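You operate a simulated robot arm through the tools that you are given. There is no shell and no other tool. Be economical: measure what you need, move in short steps, check, and stop when the job is done.

Carry out the task below with a simulated robot arm. There is one attempt and no reset: what you move stays moved.

JOB
Dry the wet leaf under the lamp at the heat on the card.
Fine: lamp off and parked after.

Only the result counts: the job must be done as asked and must still hold three seconds after the hand-in. Knocking over, shifting, dropping, spilling or breaking anything else fails it.

ROBOT AND FRAMES
A 7-joint arm with a two-finger parallel gripper, fixed in place. Base frame: the origin is at the foot of the arm, x ahead of it, y to its left, z up. Lengths are in mm, angles in rad, forces in N, time in s.
With the tool pointing down near the work surface it reaches from about 240 to 680 mm from the base axis. Its first joint turns from -1.152 to 1.152 rad. Payload 2.4 kg.
The tool frame sits at the grasp point between the pads (the TCP): z along the fingers, y along the line on which they close. The tips reach 30 mm beyond it. Largest opening 94 mm; finger width 28, thickness 10; the body of the gripper, 50 by 96 mm, starts 55 mm behind the TCP.
Orientation is that of the tool frame in the base frame, as [roll, pitch, yaw] about the fixed x, y, z axes, in that order (R = Rz(yaw) Ry(pitch) Rx(roll)). With the fingers straight down and closing along the base's y, the tool's x points along the base's -x, its y along +y and its z along -z.

CONTROLS
- The arm moves only by the tool apply_moves. Its argument "increments" is a list of rows, each an object of numbers (a shift or turn left out is 0, a gripper value left out holds the last): "dx", "dy", "dz": the shift along the tool's x, y, z in units of 300 mm (1.0 is 300 mm); "wx", "wy", "wz": the turn, a rotation vector about the tool's x, y, z in units of 90 degrees (1.0 is 90 degrees); "jaw": the gripper command, from -1 (shut) to 1 (fully open), values between in proportion. In form: [{"dx": .., "dy": .., "dz": .., "wx": .., "wy": .., "wz": .., "jaw": ..}, ...]. A call has 1 to 20 rows; each row is the pose to reach, as a shift and turn from the pose commanded when the call began, along the tool's axes at that moment. A call with a number of a shift or a turn outside -1 to 1 is refused whole. Rows are played at 5 a second. More than 50 mm and 0.15 rad between two rows, or a gripper value outside its range, and nothing of the call is played. A pose out of reach is approached as far as the arm can. The call stops where the force on the tool passes 70 N (or 10 N more than at its start, if that is more) or the arm is blocked; 0.2 s more then pass. The fingers move at their own pace (about 153 mm/s each) and stop on an object; they squeeze with about 33 N. The grip force told is the motor's: it shows also when the fingers shut on nothing. Time passes only in rows, and 0.2 s behind the last, so rows that repeat a pose let the fingers close. The reply holds the time, the measured pose of the TCP, the force on the tool along the base axes, the opening and the grip force, in the units named above and with some noise, with the torque about the TCP (base axes, N m) and any sound that the robot's microphone picked up.
- Cameras (640 x 400 px; columns grow to the right, rows downward): "scene" is fixed at [39.7, 480.6, 1447.7]; the picture's right is [-0.62, -0.78, 0.00], its down [-0.42, 0.34, -0.84] and it looks along [0.66, -0.52, -0.54] (base axes); focal length 273 px, centre (320, 200). "wrist" rides on the gripper at [76, 14, -103] in the tool frame; the picture's right is [-0.18, 0.98, 0.00], its down [-0.75, -0.14, -0.64] and it looks along [-0.63, -0.12, 0.77] (tool axes); focal length 243 px, centre (320, 200). There is no depth. A picture from a camera that has moved, and an enlarged one, comes with that camera's place and axes in the base frame and with its lens. The place of the scene camera against the robot may be out by one fixed shift of up to 12 mm in any direction.
- camera(camera): a new picture of that camera. No time passes.
- close_up(camera, box): a new picture of the part [left, top, right, bottom] of that camera's present view, enlarged. No time passes.
- finish_job(): hands the job in; it is judged then, once.

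Go step by step. Nothing tells you positions but the pictures and the camera data: compare them with the known pose of the tool, close in by small moves and look again before you grip or let go. The budget is 120 turns and 76 pictures, counting those below and the enlarged ones. Unless the task says otherwise, let go and move clear before handing in, and close with one line.

The tools are called after "Call:" as name(argument=value, ...) on one line, values as JSON. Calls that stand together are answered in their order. apply_moves: Moves the arm, as the interface text tells. Its arguments: {"type":"object","properties":{"increments":{"type":"array","items":{"type":"object","properties":{"dx":{"type":"number"},"dy":{"type":"number"},"dz":{"type":"number"},"wx":{"type":"number"},"wy":{"type":"number"},"wz":{"type":"number"},"jaw":{"type":"number"}}}}},"required":["increments"]} The other tools are called the same way: camera (camera) takes a picture; close_up (camera, box) takes an enlarged picture of a part of a camera's view; finish_job () hands the job in.

At the start:

```text
time: 0.0
ee_pos: [299.9, 109.5, 1303.4]
tool_rot: [-3.141, -0.002, -3.141]
contact_force: [0.8, 0.5, 0.6]
wrist_torque: [-0.02, 0.03, -0.02]
finger_gap: 94.2
grasp_force: 0.1
```

scene: 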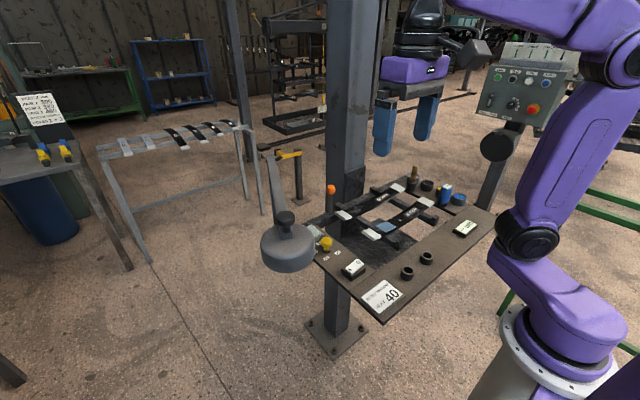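
wrist: 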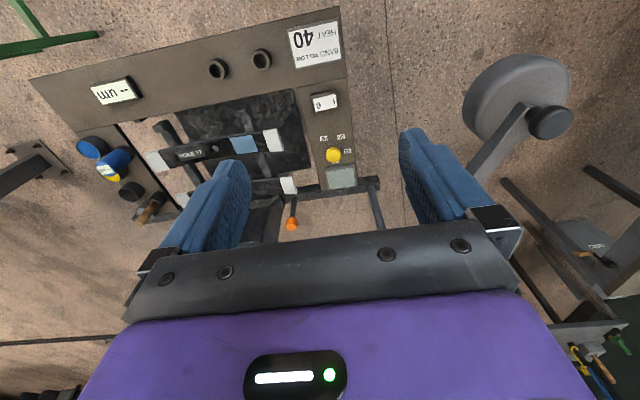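

I see a bench with a card ("BAND YELLOW, HEAT 40"), a swing lamp, a yellow knob and small displays. I will enlarge the details first.

Call:
close_up(camera="scene", box=[250, 150, 410, 250])

Call:
close_up(camera="scene", box=[310, 220, 470, 320])

Call:
close_up(camera="scene", box=[370, 150, 510, 238])

Call:
close_up(camera="wrist", box=[240, 20, 400, 120])

Call:
close_up(camera="wrist", box=[260, 110, 420, 210])

Call:
close_up(camera="scene", box=[0, 80, 100, 143])

```text
4.00 times, centred on (330, 200) of scene
camera zoom: at [39.7, 480.6, 1447.7], right [-0.62, -0.78, 0.0], down [-0.42, 0.34, -0.84], along [0.66, -0.52, -0.54], focal length 1093 px, centre (280, 200)
```

zoom: 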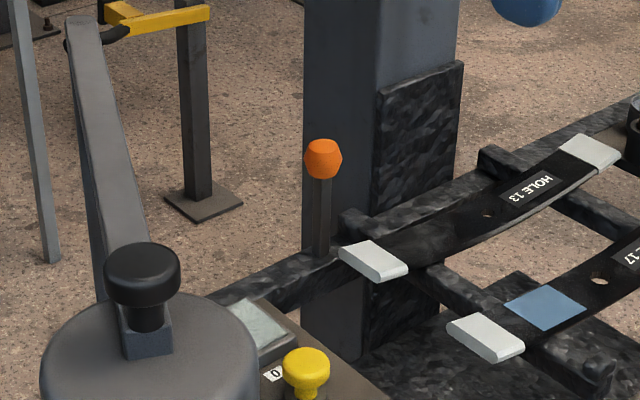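

```text
4.00 times, centred on (390, 270) of scene
camera zoom: at [39.7, 480.6, 1447.7], right [-0.62, -0.78, 0.0], down [-0.42, 0.34, -0.84], along [0.66, -0.52, -0.54], focal length 1093 px, centre (40, -80)
```

zoom: 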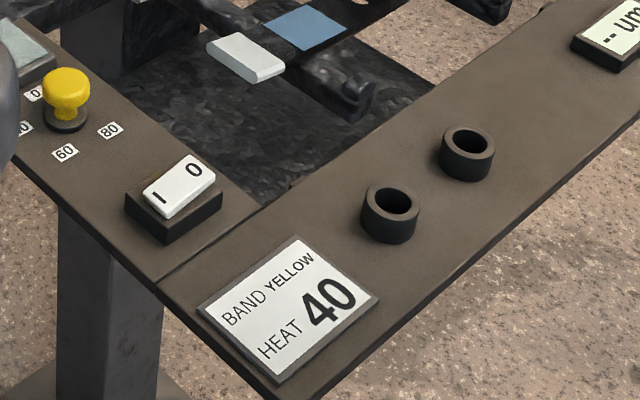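

```text
4.55 times, centred on (440, 194) of scene
camera zoom: at [39.7, 480.6, 1447.7], right [-0.62, -0.78, 0.0], down [-0.42, 0.34, -0.84], along [0.66, -0.52, -0.54], focal length 1242 px, centre (-226, 227)
```

zoom: 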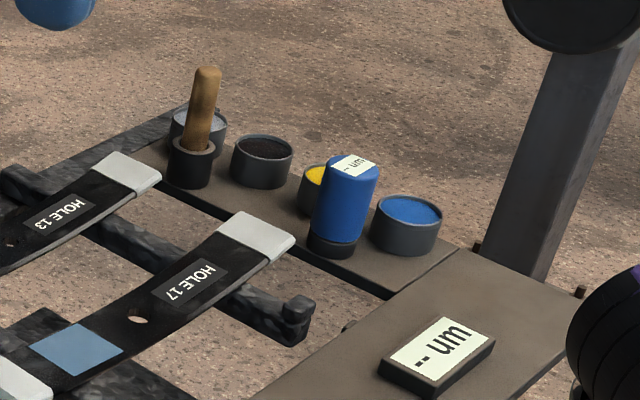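

```text
4.00 times, centred on (320, 70) of wrist
camera zoom: at [223.5, 125.2, 1406.8], right [0.18, 0.98, 0.0], down [0.75, -0.14, 0.64], along [0.63, -0.12, -0.77], focal length 970 px, centre (320, 720)
```

zoom: 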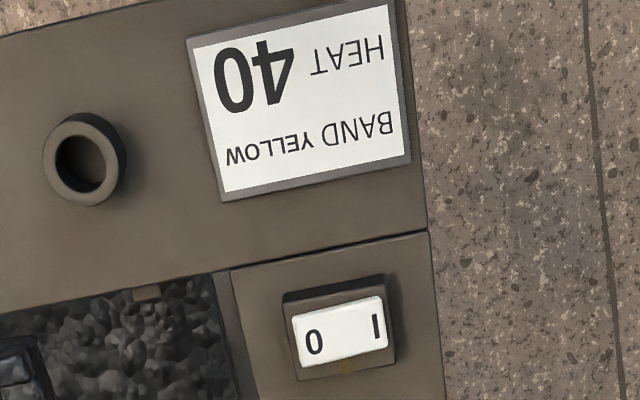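

```text
4.00 times, centred on (340, 160) of wrist
camera zoom: at [223.5, 125.2, 1406.8], right [0.18, 0.98, 0.0], down [0.75, -0.14, 0.64], along [0.63, -0.12, -0.77], focal length 970 px, centre (240, 360)
```

zoom: 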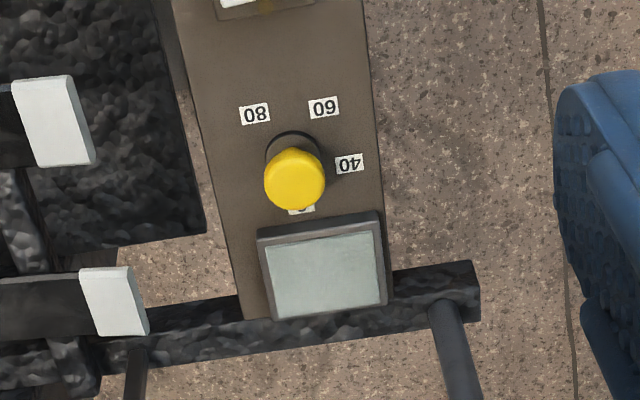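

```text
6.35 times, centred on (50, 112) of scene
camera zoom: at [39.7, 480.6, 1447.7], right [-0.62, -0.78, 0.0], down [-0.42, 0.34, -0.84], along [0.66, -0.52, -0.54], focal length 1735 px, centre (2034, 762)
```

zoom: 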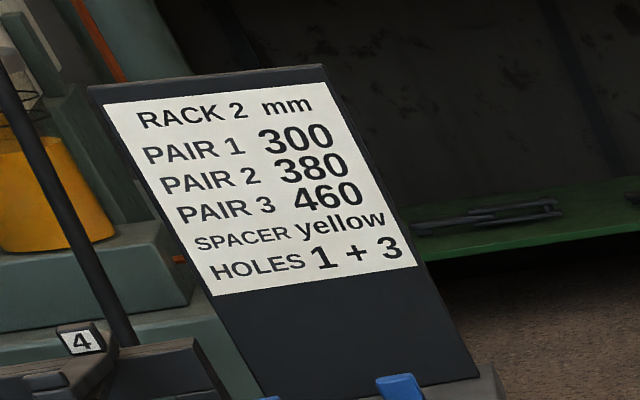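

The dial (0/40/60/80), the rocker switch and the swing lamp are clear, and the leaf with a blue patch (HOLE 17) looks like the wet one. Next I check the lamp's arm and pivot, and the panel by the dial.

Call:
close_up(camera="scene", box=[230, 130, 370, 280])

Call:
apply_moves(increments=[{"dy": -0.1, "wy": -0.09}, {"dy": -0.2, "wy": -0.18}, {"dy": -0.3, "wy": -0.27}, {"dy": -0.4, "wy": -0.36}])

Call:
camera(camera="wrist")

```text
2.67 times, centred on (300, 205) of scene
camera zoom: at [39.7, 480.6, 1447.7], right [-0.62, -0.78, 0.0], down [-0.42, 0.34, -0.84], along [0.66, -0.52, -0.54], focal length 729 px, centre (373, 187)
```

zoom: 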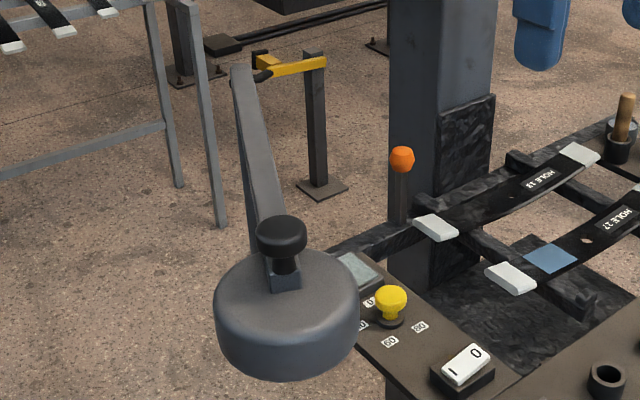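

```text
time: 1.0
ee_pos: [300.9, -10.4, 1303.6]
tool_rot: [-3.139, 0.566, 3.141]
contact_force: [0.1, -0.2, -0.8]
wrist_torque: [0.04, 0.0, -0.04]
finger_gap: 94.1
grasp_force: 0.1
```

```text
66 pictures are left
camera wrist: at [180.7, 2.7, 1348.2], right [0.16, 0.98, 0.1], down [0.29, -0.14, 0.95], along [0.94, -0.12, -0.31], focal length 243 px, centre (320, 200)
```

wrist: 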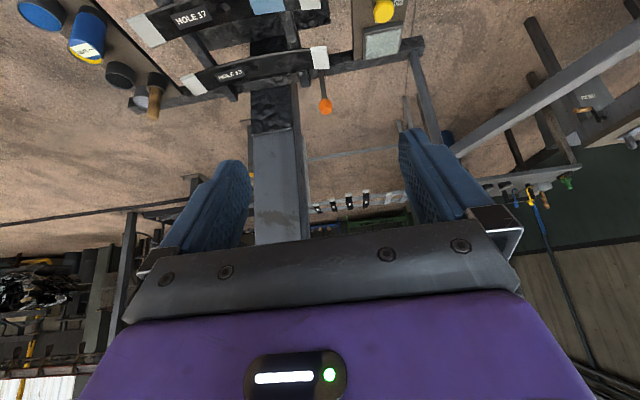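

The lamp swings on a post at about (612, 175) with a radius of about 300 mm, so its arc passes over the blue patch near (428, -76). I level the tool, then look at the dial up close.

Call:
apply_moves(increments=[{"dy": 0.1, "wy": 0.09}, {"dy": 0.2, "wy": 0.18}, {"dy": 0.3, "wy": 0.27}, {"dy": 0.4, "wy": 0.36}])

Call:
apply_moves(increments=[{"dx": -0.04, "dz": 0.12}, {"dx": -0.1, "dz": 0.24}, {"dx": -0.16, "dz": 0.36}, {"dx": -0.2, "dz": 0.5}, {"dx": -0.25, "dz": 0.64}, {"dx": -0.3, "dz": 0.78}, {"dx": -0.36, "dz": 0.9}])

Call:
camera(camera="wrist")

```text
time: 2.0
ee_pos: [299.6, 109.1, 1305.7]
tool_rot: [-3.141, -0.003, 3.14]
contact_force: [0.5, 0.2, -0.2]
wrist_torque: [-0.03, 0.04, -0.03]
finger_gap: 94.0
grasp_force: 0.0
```

```text
time: 3.6
ee_pos: [409.3, 112.9, 1031.8]
tool_rot: [-3.14, 0.0, 3.141]
contact_force: [0.6, -0.8, 0.3]
wrist_torque: [0.01, -0.01, -0.02]
finger_gap: 94.0
grasp_force: 0.1
```

```text
65 pictures are left
camera wrist: at [332.7, 126.8, 1134.9], right [0.18, 0.98, 0.0], down [0.75, -0.14, 0.64], along [0.63, -0.12, -0.77], focal length 243 px, centre (320, 200)
```

wrist: 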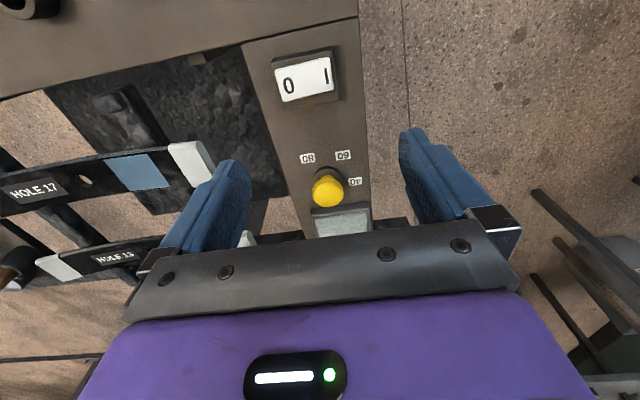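

Call:
close_up(camera="wrist", box=[280, 140, 380, 240])

Call:
close_up(camera="wrist", box=[80, 130, 220, 220])

Call:
close_up(camera="scene", box=[305, 220, 365, 280])

```text
4.00 times, centred on (330, 190) of wrist
camera zoom: at [332.7, 126.8, 1134.9], right [0.18, 0.98, 0.0], down [0.75, -0.14, 0.64], along [0.63, -0.12, -0.77], focal length 970 px, centre (280, 240)
```

zoom: 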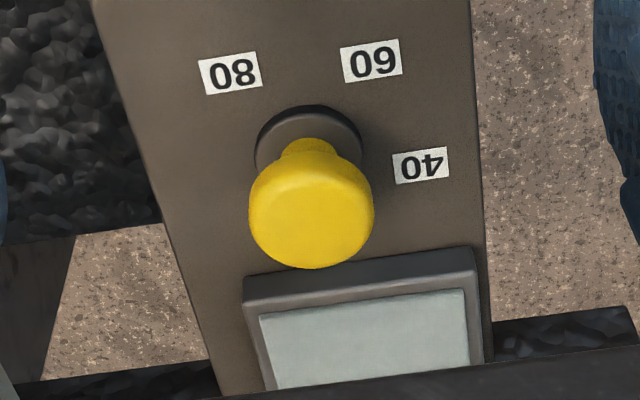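

```text
4.44 times, centred on (150, 175) of wrist
camera zoom: at [332.7, 126.8, 1134.9], right [0.18, 0.98, 0.0], down [0.75, -0.14, 0.64], along [0.63, -0.12, -0.77], focal length 1078 px, centre (1076, 311)
```

zoom: 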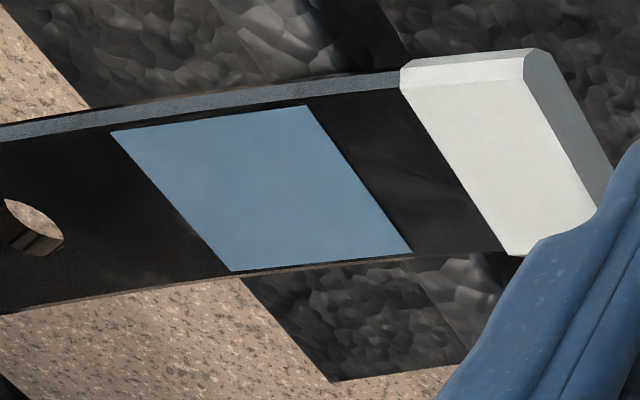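

```text
6.67 times, centred on (335, 250) of scene
camera zoom: at [39.6, 480.6, 1447.7], right [-0.62, -0.78, 0.0], down [-0.42, 0.34, -0.84], along [0.66, -0.52, -0.54], focal length 1822 px, centre (220, -133)
```

zoom: 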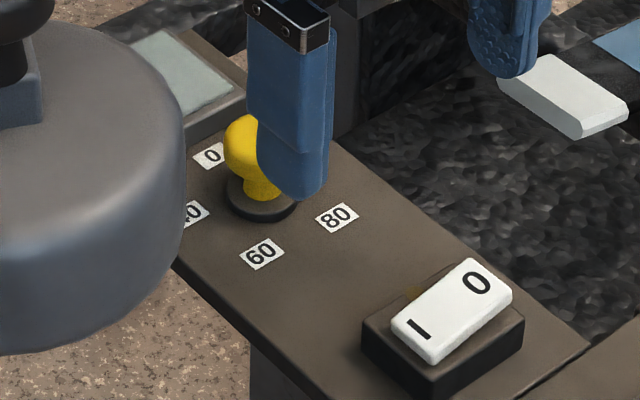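

The dial has label spacing of about 72°, with 0 toward +x and 40 toward +y, but no pointer shows from this side. I tilt the wrist camera to look straight down on it.

Call:
apply_moves(increments=[{"dx": -0.05, "dy": -0.015, "dz": -0.03, "wy": 0.088}, {"dx": -0.1, "dy": -0.03, "dz": -0.03, "wy": 0.176}, {"dx": -0.15, "dy": -0.045, "dz": -0.03, "wy": 0.264}, {"dx": -0.2, "dy": -0.06, "dz": -0.03, "wy": 0.352}, {"dx": -0.247, "dy": -0.073, "dz": -0.03, "wy": 0.44}])

Call:
camera(camera="wrist")

Call:
close_up(camera="wrist", box=[260, 150, 380, 250])

```text
time: 4.8
ee_pos: [480.4, 88.4, 1041.7]
tool_rot: [3.139, -0.692, 3.141]
contact_force: [-0.1, 0.8, 0.4]
wrist_torque: [0.0, -0.04, 0.03]
finger_gap: 94.0
grasp_force: 0.2
```

```text
61 pictures are left
camera wrist: at [487.1, 103.1, 1169.5], right [0.14, 0.98, -0.12], down [0.99, -0.14, 0.01], along [0.0, -0.12, -0.99], focal length 243 px, centre (320, 200)
```

wrist: 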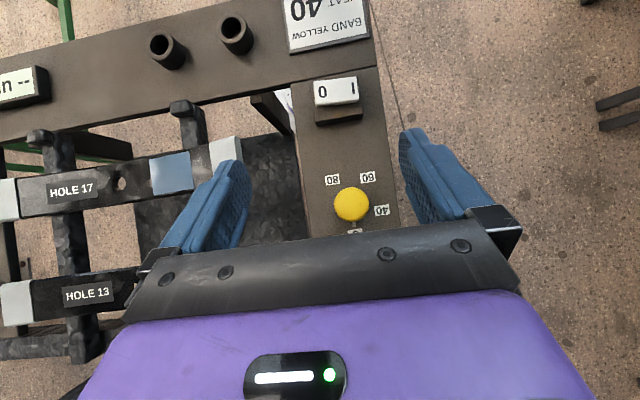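

```text
4.00 times, centred on (320, 200) of wrist
camera zoom: at [487.1, 103.1, 1169.5], right [0.14, 0.98, -0.12], down [0.99, -0.14, 0.01], along [0.0, -0.12, -0.99], focal length 970 px, centre (320, 200)
```

zoom: 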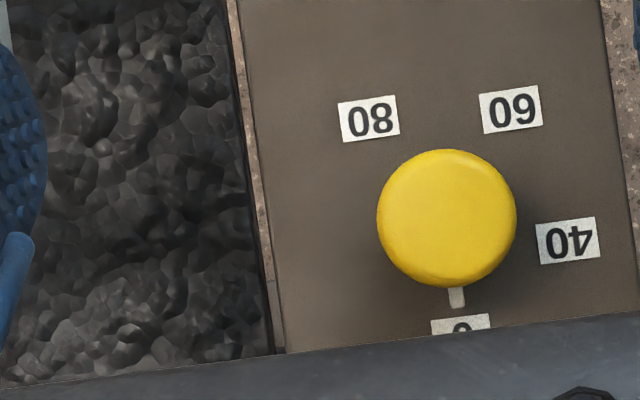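

The white pointer under the knob sits at 0, so 40 is about 72° counter-clockwise from above. I level the tool above the knob at about (493, 105), pre-turn it 36° clockwise, narrow the jaws and check.

Call:
apply_moves(increments=[{"dx": -0.01, "dy": 0.011, "wy": -0.088, "jaw": 0.1}, {"dx": -0.02, "dy": 0.022, "wy": -0.176}, {"dx": -0.03, "dy": 0.033, "wy": -0.264}, {"dx": -0.04, "dy": 0.044, "wy": -0.352}, {"dx": -0.054, "dy": 0.055, "wy": -0.44}])

Call:
apply_moves(increments=[{"wz": 0.09}, {"wz": 0.18}, {"wz": 0.27}, {"wz": 0.36}, {"wz": 0.4, "dz": 0.05}])

Call:
camera(camera="scene")

Call:
camera(camera="wrist")

```text
time: 6.0
ee_pos: [493.7, 105.9, 1031.9]
tool_rot: [3.141, 0.002, -3.141]
contact_force: [-0.7, -0.7, 0.3]
wrist_torque: [-0.04, 0.03, 0.02]
finger_gap: 51.7
grasp_force: 0.1
```

```text
time: 7.2
ee_pos: [497.0, 106.4, 1018.2]
tool_rot: [-3.141, 0.001, 2.51]
contact_force: [-0.6, -0.2, -0.4]
wrist_torque: [0.0, 0.01, 0.0]
finger_gap: 51.7
grasp_force: 0.1
```

```text
59 pictures are left
```

scene: 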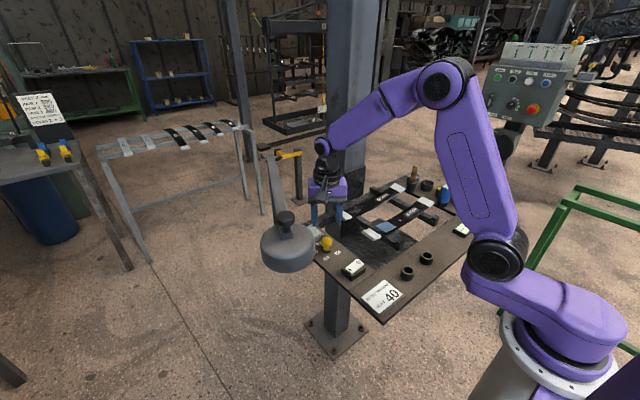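

```text
58 pictures are left
camera wrist: at [442.4, 162.2, 1121.3], right [0.73, 0.68, 0.0], down [0.52, -0.56, 0.64], along [0.44, -0.47, -0.77], focal length 243 px, centre (320, 200)
```

wrist: 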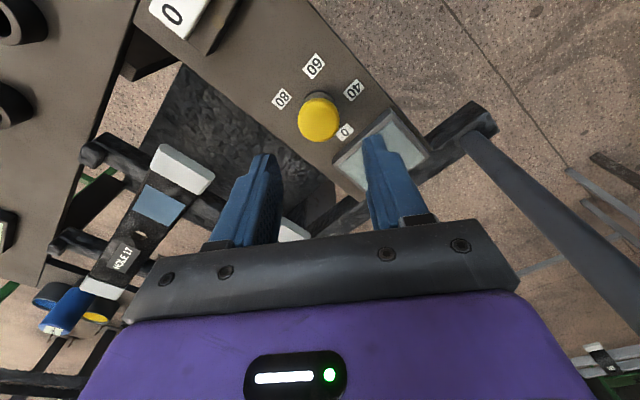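

The knob reads at about (492, 106) and there is clearance to the panel. I descend around it.

Call:
apply_moves(increments=[{"dx": 0.0127, "dy": -0.011, "dz": 0.08}, {"dx": 0.0127, "dy": -0.011, "dz": 0.16}, {"dx": 0.0127, "dy": -0.011, "dz": 0.24}])

Call:
close_up(camera="wrist", box=[200, 40, 440, 240])

Call:
close_up(camera="scene", box=[290, 200, 370, 260])

```text
time: 8.0
ee_pos: [490.7, 104.9, 944.5]
tool_rot: [-3.14, -0.001, 2.513]
contact_force: [0.6, 0.2, -0.4]
wrist_torque: [0.03, -0.03, 0.02]
finger_gap: 51.6
grasp_force: 0.2
```

```text
2.00 times, centred on (320, 140) of wrist
camera zoom: at [437.4, 161.2, 1046.4], right [0.73, 0.69, 0.0], down [0.53, -0.56, 0.64], along [0.44, -0.47, -0.77], focal length 485 px, centre (320, 320)
```

zoom: 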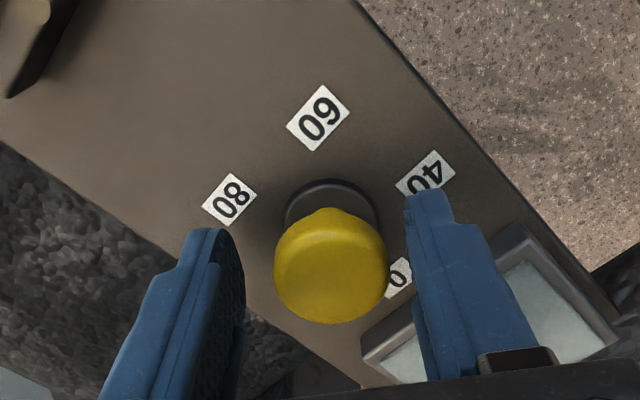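

```text
6.67 times, centred on (330, 230) of scene
camera zoom: at [39.6, 480.6, 1447.7], right [-0.62, -0.78, 0.0], down [-0.42, 0.34, -0.84], along [0.66, -0.52, -0.54], focal length 1822 px, centre (253, 0)
```

zoom: 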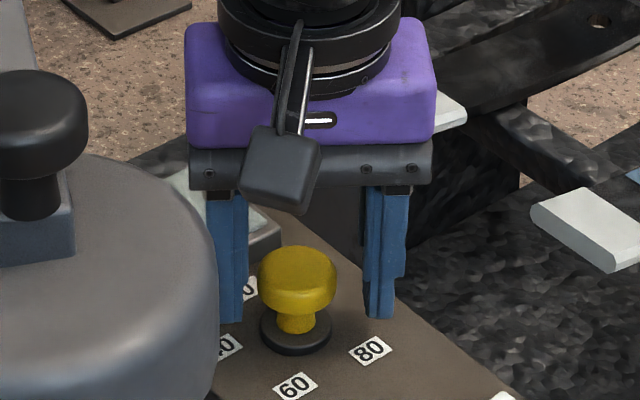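

The fingers straddle the knob well. I close on it.

Call:
apply_moves(increments=[{"dz": 0.005, "dy": 0.006, "jaw": -1}, {"dz": 0.005, "dy": 0.006, "jaw": -1}, {"dz": 0.005, "dy": 0.006, "jaw": -1}])

```text
time: 8.8
ee_pos: [492.0, 106.0, 942.8]
tool_rot: [3.137, 0.002, 2.513]
contact_force: [6.0, 10.1, -1.1]
wrist_torque: [-0.37, -1.03, 0.03]
finger_gap: 33.3
grasp_force: 45.1
```

The grip is firm at 33 mm. I turn 72° counter-clockwise.

Call:
apply_moves(increments=[{"wz": -0.09}, {"wz": -0.18}, {"wz": -0.27}, {"wz": -0.36}, {"wz": -0.45}, {"wz": -0.54}, {"wz": -0.63}, {"wz": -0.72}, {"wz": -0.8}, {"wz": -0.8}])

Call:
camera(camera="wrist")

```text
time: 11.0
ee_pos: [491.5, 103.8, 944.4]
tool_rot: [-3.139, 0.0, -2.516]
contact_force: [19.4, -25.7, -20.4]
wrist_torque: [-0.56, -0.18, -0.11]
finger_gap: 33.5
grasp_force: 44.9
```

```text
55 pictures are left
camera wrist: at [421.9, 70.3, 1046.8], right [-0.43, 0.9, 0.0], down [0.69, 0.33, 0.64], along [0.58, 0.27, -0.77], focal length 243 px, centre (320, 200)
```

wrist: 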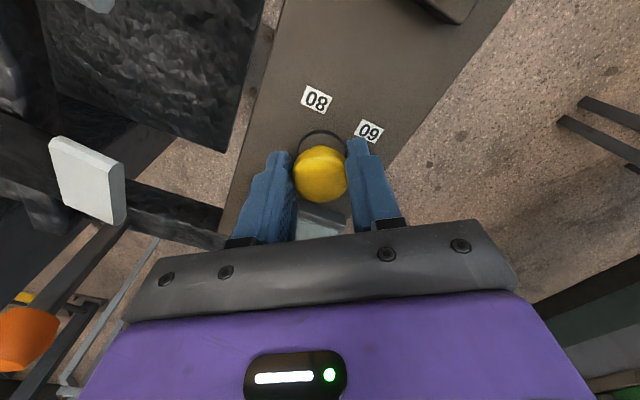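

The turn is done, with a fair side load. I release, rise and check the pointer.

Call:
apply_moves(increments=[{"jaw": 0.1}, {"jaw": 0.1}, {"dz": -0.1}, {"dz": -0.2}, {"dz": -0.3}])

Call:
close_up(camera="wrist", box=[260, 60, 380, 160])

```text
time: 12.2
ee_pos: [489.3, 107.4, 1034.6]
tool_rot: [3.14, -0.002, -2.514]
contact_force: [-0.1, 1.2, 0.3]
wrist_torque: [-0.02, -0.01, 0.01]
finger_gap: 51.7
grasp_force: 0.1
```

```text
4.00 times, centred on (320, 110) of wrist
camera zoom: at [419.2, 74.5, 1138.3], right [-0.43, 0.9, 0.0], down [0.69, 0.33, 0.64], along [0.58, 0.27, -0.77], focal length 970 px, centre (320, 560)
```

zoom: 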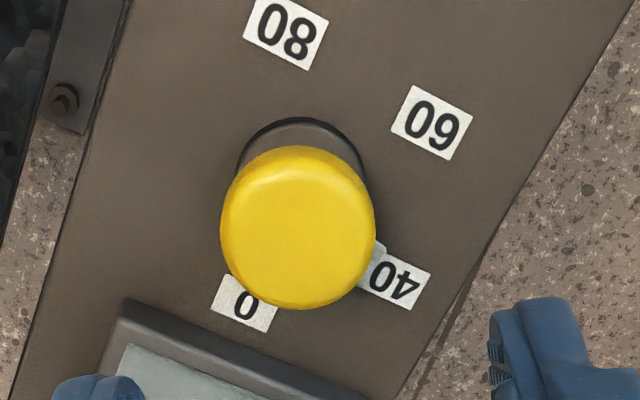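

The pointer seems to be at 40. I confirm with a straight-down view.

Call:
apply_moves(increments=[{"wy": 0.088}, {"wy": 0.176}, {"wy": 0.264}, {"wy": 0.352}, {"wy": 0.44}])

Call:
close_up(camera="wrist", box=[260, 150, 380, 250])

```text
time: 13.4
ee_pos: [489.3, 100.3, 1041.5]
tool_rot: [-3.134, -0.68, -2.53]
contact_force: [-0.5, -0.6, -0.3]
wrist_torque: [0.01, 0.0, -0.04]
finger_gap: 52.1
grasp_force: 0.0
```

```text
4.00 times, centred on (320, 200) of wrist
camera zoom: at [485.2, 115.9, 1168.9], right [-0.45, 0.88, -0.12], down [0.89, 0.46, 0.03], along [0.08, -0.1, -0.99], focal length 970 px, centre (320, 200)
```

zoom: 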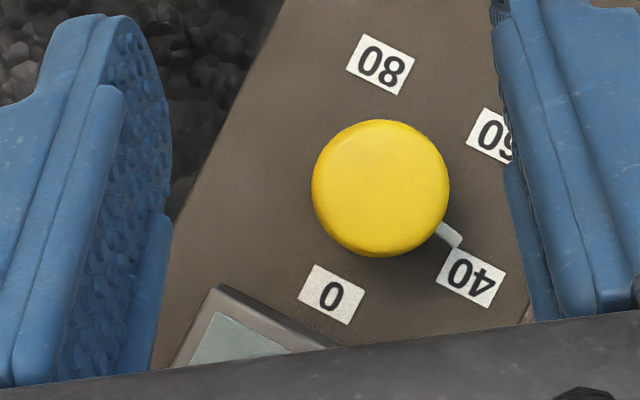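

The pointer overshoots 40 by about 9° toward 60. I level, regrip and turn it back about 9°.

Call:
apply_moves(increments=[{"wy": -0.088}, {"wy": -0.176}, {"wy": -0.264}, {"wy": -0.352}, {"wy": -0.44}, {"wy": -0.44}])

Call:
apply_moves(increments=[{"dx": -0.005, "dy": -0.012, "dz": 0.1}, {"dx": -0.005, "dy": -0.012, "dz": 0.2}, {"dx": -0.005, "dy": -0.012, "dz": 0.305}, {"dx": -0.005, "dy": -0.012, "dz": 0.305}])

Call:
apply_moves(increments=[{"jaw": -1}, {"jaw": -1}, {"jaw": -1}])

```text
time: 14.8
ee_pos: [491.2, 106.2, 1034.3]
tool_rot: [3.141, 0.001, -2.511]
contact_force: [-0.1, 0.4, 1.0]
wrist_torque: [0.01, 0.04, 0.0]
finger_gap: 51.8
grasp_force: 0.1
```

```text
time: 15.8
ee_pos: [494.0, 102.5, 943.2]
tool_rot: [3.141, -0.001, -2.514]
contact_force: [-0.1, 0.0, -0.4]
wrist_torque: [0.0, -0.01, 0.03]
finger_gap: 52.1
grasp_force: 0.0
```

```text
time: 16.6
ee_pos: [493.3, 104.6, 941.8]
tool_rot: [3.141, 0.0, -2.512]
contact_force: [-3.4, 3.5, -6.2]
wrist_torque: [0.38, -0.39, 0.04]
finger_gap: 33.0
grasp_force: 44.9
```

Call:
apply_moves(increments=[{"wz": 0.05}, {"wz": 0.1}, {"wz": 0.1}, {"wz": 0.1, "jaw": 0.1}, {"wz": 0.1, "jaw": 0.1}, {"wz": 0.1, "dz": -0.1}, {"wz": 0.1, "dz": -0.2}, {"wz": 0.1, "dz": -0.3}])

Call:
apply_moves(increments=[{"wy": 0.088}, {"wy": 0.176}, {"wy": 0.264}, {"wy": 0.352}, {"wy": 0.44}, {"wy": 0.44}])

Call:
close_up(camera="wrist", box=[260, 150, 380, 250])

```text
time: 18.4
ee_pos: [494.5, 105.0, 1034.0]
tool_rot: [-3.141, -0.002, -2.669]
contact_force: [0.7, 0.3, 0.2]
wrist_torque: [-0.03, 0.01, -0.02]
finger_gap: 51.8
grasp_force: 0.0
```

```text
time: 19.8
ee_pos: [493.3, 102.8, 1033.4]
tool_rot: [-3.14, -0.688, -2.675]
contact_force: [0.4, -0.1, 0.7]
wrist_torque: [0.02, 0.04, 0.0]
finger_gap: 51.7
grasp_force: 0.1
```

```text
4.00 times, centred on (320, 200) of wrist
camera zoom: at [493.2, 118.2, 1162.1], right [-0.32, 0.94, -0.12], down [0.95, 0.32, 0.02], along [0.05, -0.11, -0.99], focal length 970 px, centre (320, 200)
```

zoom: 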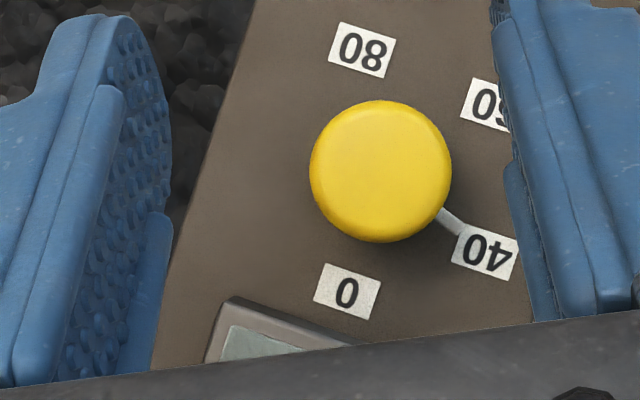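

The pointer now sits on 40. Next I level, back away upward and go above the lamp knob.

Call:
apply_moves(increments=[{"wy": -0.088}, {"wy": -0.176}, {"wy": -0.264}, {"wy": -0.352}, {"wy": -0.44}, {"wy": -0.44, "jaw": 0.5}])

Call:
apply_moves(increments=[{"dx": 0.05, "dy": 0.03, "dz": -0.12}, {"dx": 0.1, "dy": 0.06, "dz": -0.24}, {"dx": 0.15, "dy": 0.09, "dz": -0.36}, {"dx": 0.2, "dy": 0.12, "dz": -0.48}, {"dx": 0.25, "dy": 0.15, "dz": -0.6}, {"dx": 0.264, "dy": 0.165, "dz": -0.74}, {"dx": 0.264, "dy": 0.165, "dz": -0.86}])

Call:
apply_moves(increments=[{"wz": 0.09}, {"wz": 0.18}, {"wz": 0.27}, {"wz": 0.36}, {"wz": 0.45}, {"wz": 0.54}, {"wz": 0.598}])

```text
time: 21.2
ee_pos: [494.6, 103.6, 1033.3]
tool_rot: [3.14, 0.003, -2.669]
contact_force: [1.1, 0.0, 0.9]
wrist_torque: [-0.01, 0.02, 0.01]
finger_gap: 70.6
grasp_force: 0.1
```

```text
time: 22.8
ee_pos: [402.9, 112.1, 1291.6]
tool_rot: [3.141, -0.003, -2.672]
contact_force: [0.6, -0.2, 0.6]
wrist_torque: [0.02, 0.0, 0.0]
finger_gap: 70.6
grasp_force: 0.0
```

```text
time: 24.4
ee_pos: [399.9, 111.3, 1290.9]
tool_rot: [-3.141, 0.001, 2.67]
contact_force: [-0.5, 0.0, -0.4]
wrist_torque: [0.04, 0.02, 0.02]
finger_gap: 70.5
grasp_force: 0.1
```

Call:
apply_moves(increments=[{"dx": 0.09, "dy": 0.08}, {"dx": 0.19, "dy": 0.17}, {"dx": 0.29, "dy": 0.255}, {"dx": 0.39, "dy": 0.34}, {"dx": 0.48, "dy": 0.42}, {"dx": 0.578, "dy": 0.507}])

Call:
camera(camera="wrist")

Call:
camera(camera="scene")

```text
time: 25.8
ee_pos: [313.6, 326.6, 1292.9]
tool_rot: [-3.141, -0.001, 2.673]
contact_force: [-0.5, 0.7, 0.0]
wrist_torque: [-0.02, -0.02, 0.0]
finger_gap: 70.3
grasp_force: 0.1
```

```text
51 pictures are left
camera wrist: at [251.8, 373.6, 1394.9], right [0.61, 0.79, 0.0], down [0.61, -0.47, 0.64], along [0.51, -0.39, -0.77], focal length 243 px, centre (320, 200)
```

wrist: 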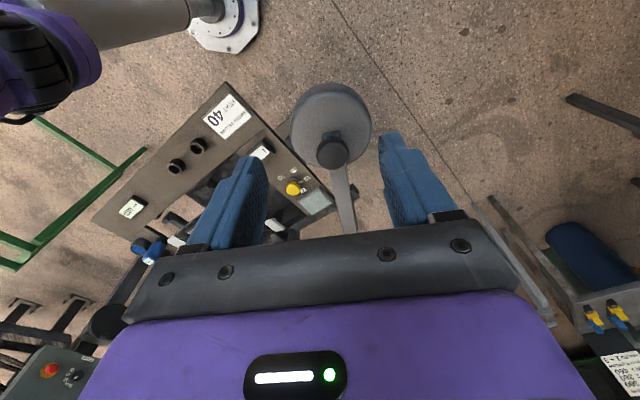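

```text
50 pictures are left
```

scene: 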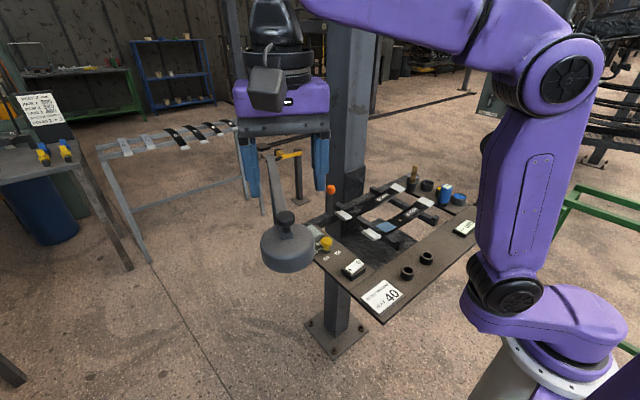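

The lamp knob comes out at about (348, 315, 1190). I move above it and re-measure.

Call:
apply_moves(increments=[{"dx": -0.06, "dy": 0.008, "dz": 0.07}, {"dx": -0.119, "dy": 0.016, "dz": 0.143}])

Call:
camera(camera="wrist")

Call:
close_up(camera="scene", box=[220, 130, 364, 280])

```text
time: 26.4
ee_pos: [348.2, 318.1, 1247.2]
tool_rot: [-3.141, -0.001, 2.671]
contact_force: [0.4, -0.1, -0.2]
wrist_torque: [-0.03, 0.0, -0.03]
finger_gap: 70.6
grasp_force: 0.0
```

```text
49 pictures are left
camera wrist: at [286.5, 364.8, 1349.5], right [0.61, 0.79, 0.0], down [0.61, -0.47, 0.64], along [0.51, -0.39, -0.77], focal length 243 px, centre (320, 200)
```

wrist: 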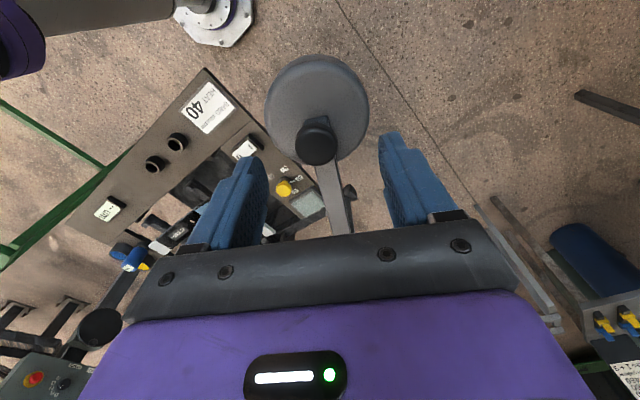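

```text
2.67 times, centred on (292, 205) of scene
camera zoom: at [39.6, 480.6, 1447.7], right [-0.62, -0.78, 0.0], down [-0.42, 0.34, -0.84], along [0.66, -0.52, -0.54], focal length 729 px, centre (395, 187)
```

zoom: 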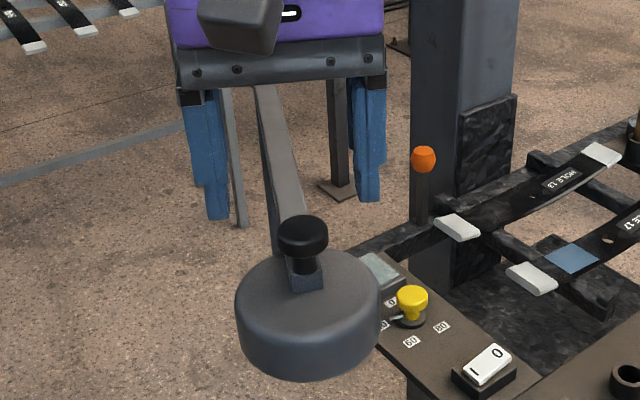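

Call:
apply_moves(increments=[{"dy": -0.011, "dz": 0.07}, {"dy": -0.011, "dz": 0.13}])

Call:
close_up(camera="wrist", box=[200, 40, 440, 240])

Call:
close_up(camera="scene", box=[240, 160, 340, 280])

```text
time: 27.0
ee_pos: [347.1, 313.4, 1208.0]
tool_rot: [3.141, -0.001, 2.673]
contact_force: [-1.0, -0.5, -0.6]
wrist_torque: [-0.02, 0.01, 0.0]
finger_gap: 70.4
grasp_force: 0.1
```

```text
2.00 times, centred on (320, 140) of wrist
camera zoom: at [285.9, 360.4, 1311.1], right [0.61, 0.79, 0.0], down [0.61, -0.47, 0.64], along [0.51, -0.39, -0.77], focal length 485 px, centre (320, 320)
```

zoom: 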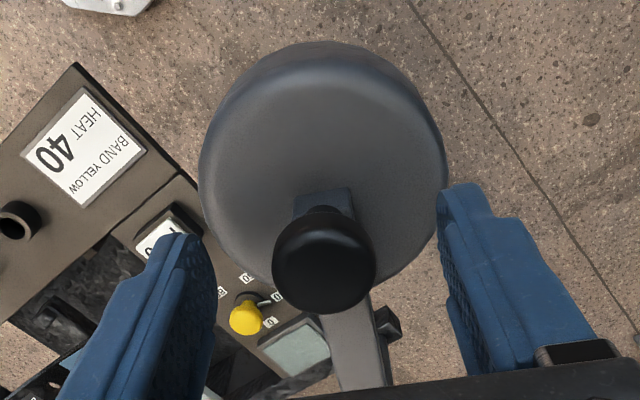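

```text
3.33 times, centred on (290, 220) of scene
camera zoom: at [39.7, 480.6, 1447.7], right [-0.62, -0.78, 0.0], down [-0.42, 0.34, -0.84], along [0.66, -0.52, -0.54], focal length 911 px, centre (420, 133)
```

zoom: 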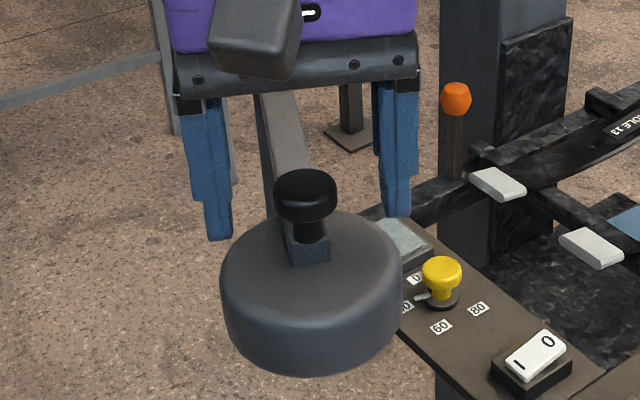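

The tips bracket the knob cap. I close the grip.

Call:
apply_moves(increments=[{"dx": -0.006, "dz": -0.005, "jaw": -0.2}, {"dx": -0.006, "dz": -0.005, "jaw": -1}, {"dx": -0.006, "dz": -0.005, "jaw": -1}, {"dx": -0.006, "dz": -0.005, "jaw": -1}])

Call:
close_up(camera="wrist", box=[200, 40, 440, 240])

Call:
close_up(camera="scene", box=[240, 120, 340, 182])

```text
time: 28.0
ee_pos: [348.9, 311.5, 1209.1]
tool_rot: [-3.139, -0.001, 2.672]
contact_force: [-2.6, 0.6, -5.9]
wrist_torque: [-0.1, -0.02, -0.08]
finger_gap: 29.6
grasp_force: 45.2
```

```text
2.00 times, centred on (320, 140) of wrist
camera zoom: at [287.8, 359.1, 1312.5], right [0.61, 0.79, 0.0], down [0.61, -0.47, 0.64], along [0.51, -0.39, -0.77], focal length 485 px, centre (320, 320)
```

zoom: 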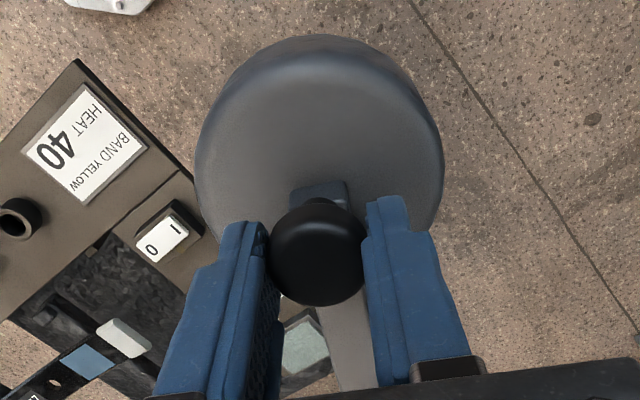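

```text
6.40 times, centred on (290, 151) of scene
camera zoom: at [39.6, 480.7, 1447.7], right [-0.62, -0.78, 0.0], down [-0.42, 0.34, -0.84], along [0.66, -0.52, -0.54], focal length 1749 px, centre (512, 514)
```

zoom: 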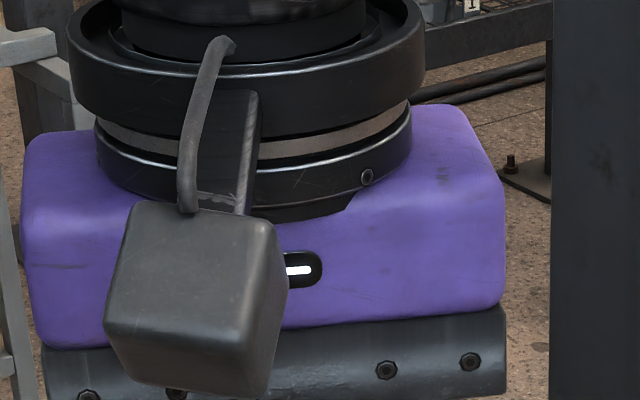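

The knob is held (29.6 mm). I start the swing along the arc with a small test, turning the tool with the lamp.

Call:
apply_moves(increments=[{"dx": -0.0004, "dy": -0.0296, "wz": -0.0191}, {"dx": -0.0018, "dy": -0.0592, "wz": -0.0382}, {"dx": -0.004, "dy": -0.0887, "wz": -0.0573}, {"dx": -0.0071, "dy": -0.1181, "wz": -0.0764}])

Call:
camera(camera="wrist")

```text
time: 29.0
ee_pos: [336.5, 277.3, 1209.7]
tool_rot: [3.141, 0.001, 2.792]
contact_force: [0.0, -0.2, -5.7]
wrist_torque: [0.27, 0.8, 0.04]
finger_gap: 29.3
grasp_force: 44.8
```

```text
43 pictures are left
camera wrist: at [269.2, 317.3, 1312.5], right [0.51, 0.86, 0.0], down [0.66, -0.39, 0.64], along [0.55, -0.33, -0.77], focal length 243 px, centre (320, 200)
```

wrist: 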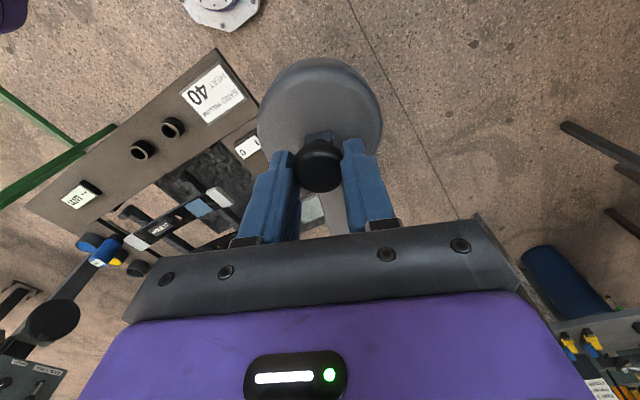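

The lamp swings freely. I continue along the arc.

Call:
apply_moves(increments=[{"dx": -0.0022, "dy": -0.0651, "wz": -0.042}, {"dx": -0.0086, "dy": -0.1299, "wz": -0.084}, {"dx": -0.0193, "dy": -0.1942, "wz": -0.126}, {"dx": -0.0342, "dy": -0.2575, "wz": -0.168}, {"dx": -0.0533, "dy": -0.3198, "wz": -0.2101}, {"dx": -0.0764, "dy": -0.3807, "wz": -0.2521}, {"dx": -0.1035, "dy": -0.4399, "wz": -0.2941}, {"dx": -0.1344, "dy": -0.4973, "wz": -0.3361}, {"dx": -0.1691, "dy": -0.5524, "wz": -0.3782}, {"dx": -0.2073, "dy": -0.6051, "wz": -0.4202}])

Call:
camera(camera="scene")

```text
time: 31.2
ee_pos: [333.0, 87.2, 1210.8]
tool_rot: [3.141, 0.013, -2.826]
contact_force: [18.4, 5.7, 22.5]
wrist_torque: [0.23, -0.51, -0.02]
finger_gap: 29.2
grasp_force: 45.0
```

```text
42 pictures are left
```

scene: 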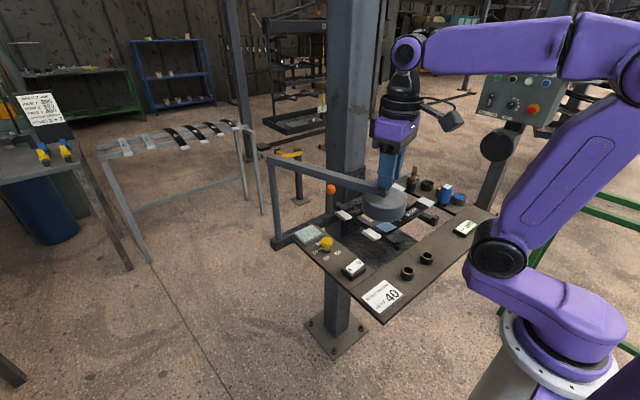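

Call:
apply_moves(increments=[{"dx": -0.006, "dy": -0.064, "wz": -0.042}, {"dx": -0.0135, "dy": -0.1277, "wz": -0.084}, {"dx": -0.024, "dy": -0.1909, "wz": -0.126}, {"dx": -0.0386, "dy": -0.2531, "wz": -0.168}, {"dx": -0.0574, "dy": -0.3144, "wz": -0.2101}, {"dx": -0.0801, "dy": -0.3742, "wz": -0.2521}, {"dx": -0.1067, "dy": -0.4324, "wz": -0.2941}, {"dx": -0.1371, "dy": -0.4888, "wz": -0.3361}, {"dx": -0.1712, "dy": -0.543, "wz": -0.3782}, {"dx": -0.2088, "dy": -0.5948, "wz": -0.4202}])

Call:
camera(camera="scene")

Call:
camera(camera="wrist")

```text
time: 33.4
ee_pos: [442.9, -63.9, 1209.9]
tool_rot: [3.14, -0.002, -2.17]
contact_force: [0.1, -1.4, 1.6]
wrist_torque: [-0.03, 0.02, -0.34]
finger_gap: 29.1
grasp_force: 45.2
```

```text
41 pictures are left
```

scene: 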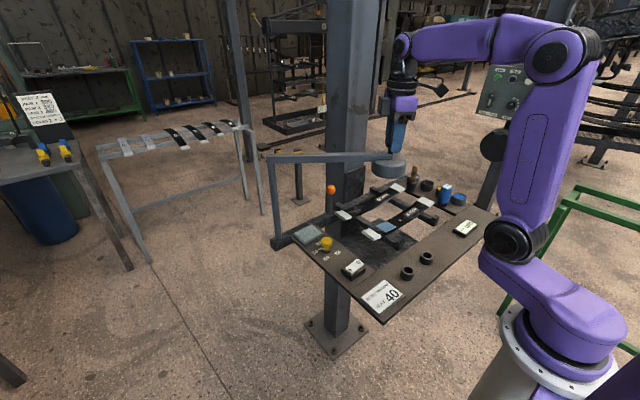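

```text
40 pictures are left
camera wrist: at [388.5, -119.0, 1313.0], right [-0.71, 0.71, 0.0], down [0.54, 0.54, 0.64], along [0.45, 0.45, -0.77], focal length 243 px, centre (320, 200)
```

wrist: 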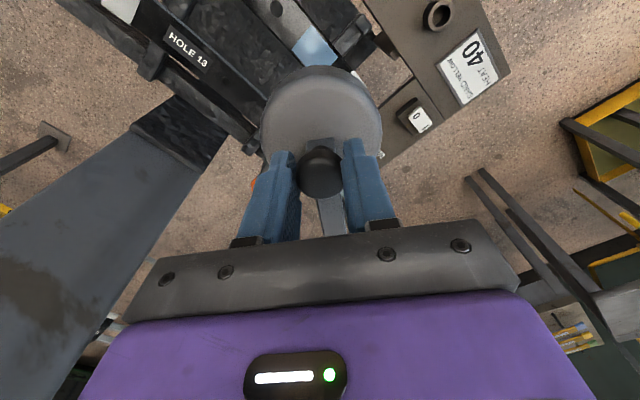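

The lamp hangs over the leaf patch to within about 7 mm. I nudge it slightly further, let go and lift off.

Call:
apply_moves(increments=[{"dy": -0.01, "wz": -0.006}, {"dy": -0.02, "wz": -0.013}, {"dy": -0.02, "wz": -0.013}, {"dy": -0.02, "wz": -0.013, "jaw": 0.2}, {"dy": -0.02, "wz": -0.013}, {"dy": -0.02, "wz": -0.013, "dz": -0.12}, {"dy": -0.02, "wz": -0.013, "dz": -0.27}])

Call:
camera(camera="wrist")

```text
time: 35.0
ee_pos: [446.9, -69.3, 1289.1]
tool_rot: [-3.141, -0.001, -2.151]
contact_force: [0.4, -0.4, -0.2]
wrist_torque: [0.0, 0.02, -0.04]
finger_gap: 56.1
grasp_force: 0.0
```

```text
39 pictures are left
camera wrist: at [393.3, -126.0, 1391.5], right [-0.72, 0.69, 0.0], down [0.53, 0.55, 0.64], along [0.44, 0.46, -0.77], focal length 243 px, centre (320, 200)
```

wrist: 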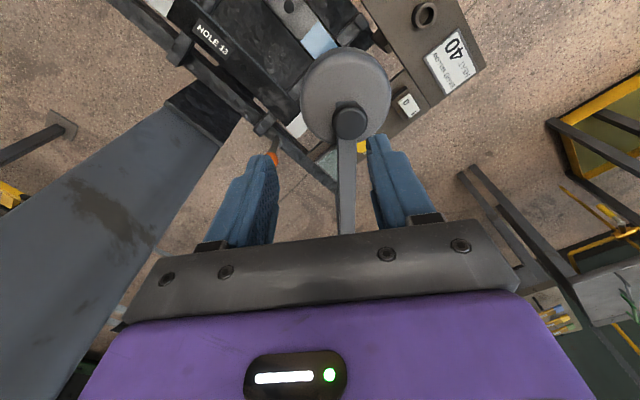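

After release the lamp shifted back by about 4°. I check whether it is drifting or has settled.

Call:
apply_moves(increments=[{}, {}, {}, {}, {}])

Call:
camera(camera="wrist")

Call:
close_up(camera="scene", box=[330, 130, 490, 250])

```text
time: 36.2
ee_pos: [446.7, -70.7, 1287.3]
tool_rot: [-3.14, 0.0, -2.15]
contact_force: [-0.1, 0.0, -1.3]
wrist_torque: [-0.02, -0.01, 0.01]
finger_gap: 56.6
grasp_force: 0.1
```

```text
38 pictures are left
camera wrist: at [393.3, -126.1, 1391.3], right [-0.72, 0.69, 0.0], down [0.53, 0.55, 0.64], along [0.44, 0.46, -0.77], focal length 243 px, centre (320, 200)
```

wrist: 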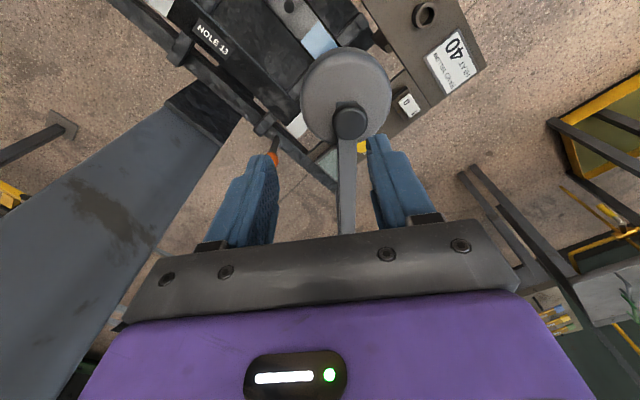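

```text
3.33 times, centred on (410, 190) of scene
camera zoom: at [39.7, 480.6, 1447.7], right [-0.62, -0.78, 0.0], down [-0.42, 0.34, -0.84], along [0.66, -0.52, -0.54], focal length 911 px, centre (20, 233)
```

zoom: 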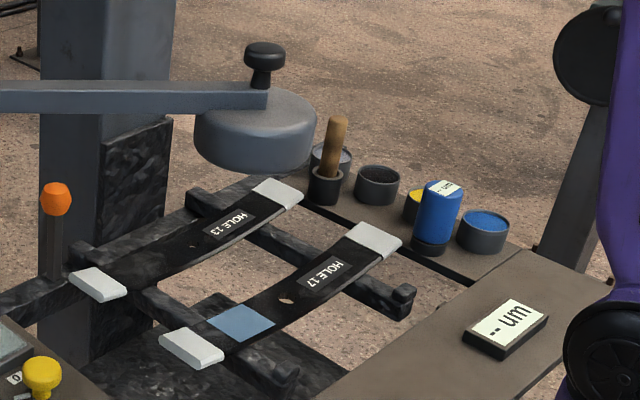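

It is stationary but about 24 mm short of the patch. I regrip it, set it again and release gently to learn whether there is a detent.

Call:
apply_moves(increments=[{"dx": -0.026, "dy": 0.081, "wz": 0.049, "jaw": 0.5}, {"dx": -0.026, "dy": 0.081, "wz": 0.049, "dz": 0.12}, {"dx": -0.026, "dy": 0.081, "wz": 0.049, "dz": 0.2}])

Call:
camera(camera="wrist")

```text
time: 37.0
ee_pos: [433.3, -46.8, 1231.9]
tool_rot: [-3.141, 0.001, -2.227]
contact_force: [-0.6, 0.3, -0.5]
wrist_torque: [0.02, 0.0, 0.05]
finger_gap: 70.4
grasp_force: 0.1
```

```text
36 pictures are left
camera wrist: at [374.5, -99.0, 1334.3], right [-0.67, 0.75, 0.0], down [0.57, 0.51, 0.64], along [0.48, 0.43, -0.77], focal length 243 px, centre (320, 200)
```

wrist: 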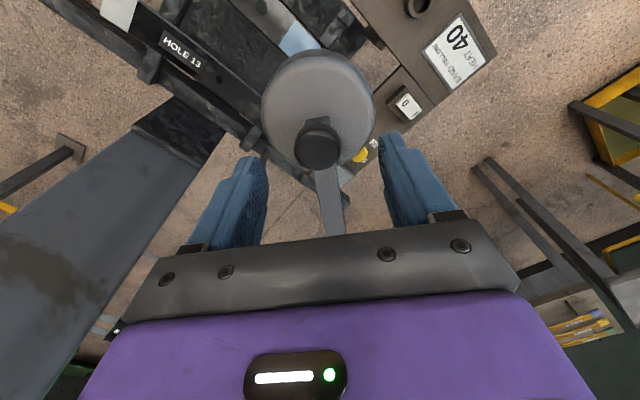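

Call:
apply_moves(increments=[{"dz": 0.04}, {"dz": 0.075}, {"dz": 0.075, "jaw": -1}, {"dz": 0.075, "jaw": -1}, {"dz": 0.075, "jaw": -1}])

Call:
apply_moves(increments=[{"dx": -0.0005, "dy": -0.0243, "wz": -0.0159}, {"dx": -0.0012, "dy": -0.0485, "wz": -0.0318}, {"dx": -0.003, "dy": -0.0727, "wz": -0.0477}, {"dx": -0.003, "dy": -0.0727, "wz": -0.0477}])

Call:
apply_moves(increments=[{"jaw": -0.3}, {"jaw": -0.25}, {"jaw": -0.2}, {"jaw": -0.15}, {"jaw": 0.0}, {"jaw": 0.2}, {"jaw": 0.2}])

Call:
camera(camera="wrist")

```text
time: 38.2
ee_pos: [432.6, -48.1, 1210.3]
tool_rot: [3.141, 0.0, -2.226]
contact_force: [-0.9, -0.5, -1.8]
wrist_torque: [0.0, -0.08, 0.11]
finger_gap: 29.2
grasp_force: 44.9
```

```text
time: 39.2
ee_pos: [452.9, -62.5, 1209.7]
tool_rot: [3.141, -0.001, -2.154]
contact_force: [-4.6, -8.9, -1.1]
wrist_torque: [0.15, -0.26, -0.17]
finger_gap: 29.5
grasp_force: 44.8
```

```text
time: 40.8
ee_pos: [451.5, -61.4, 1210.7]
tool_rot: [3.141, 0.0, -2.151]
contact_force: [-0.5, 0.6, -0.6]
wrist_torque: [0.02, 0.04, -0.03]
finger_gap: 56.5
grasp_force: 0.0
```

```text
35 pictures are left
camera wrist: at [398.2, -116.8, 1312.2], right [-0.72, 0.69, 0.0], down [0.53, 0.55, 0.64], along [0.45, 0.46, -0.77], focal length 243 px, centre (320, 200)
```

wrist: 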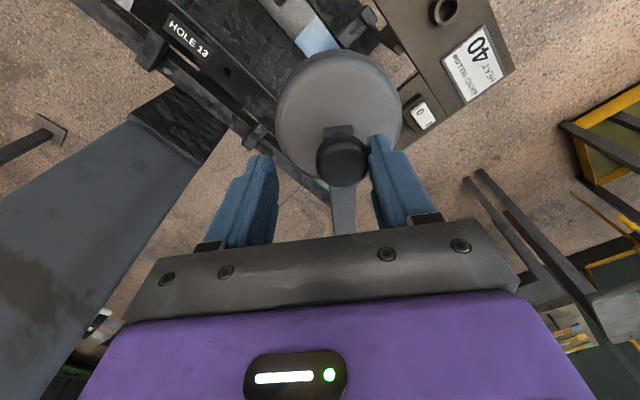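

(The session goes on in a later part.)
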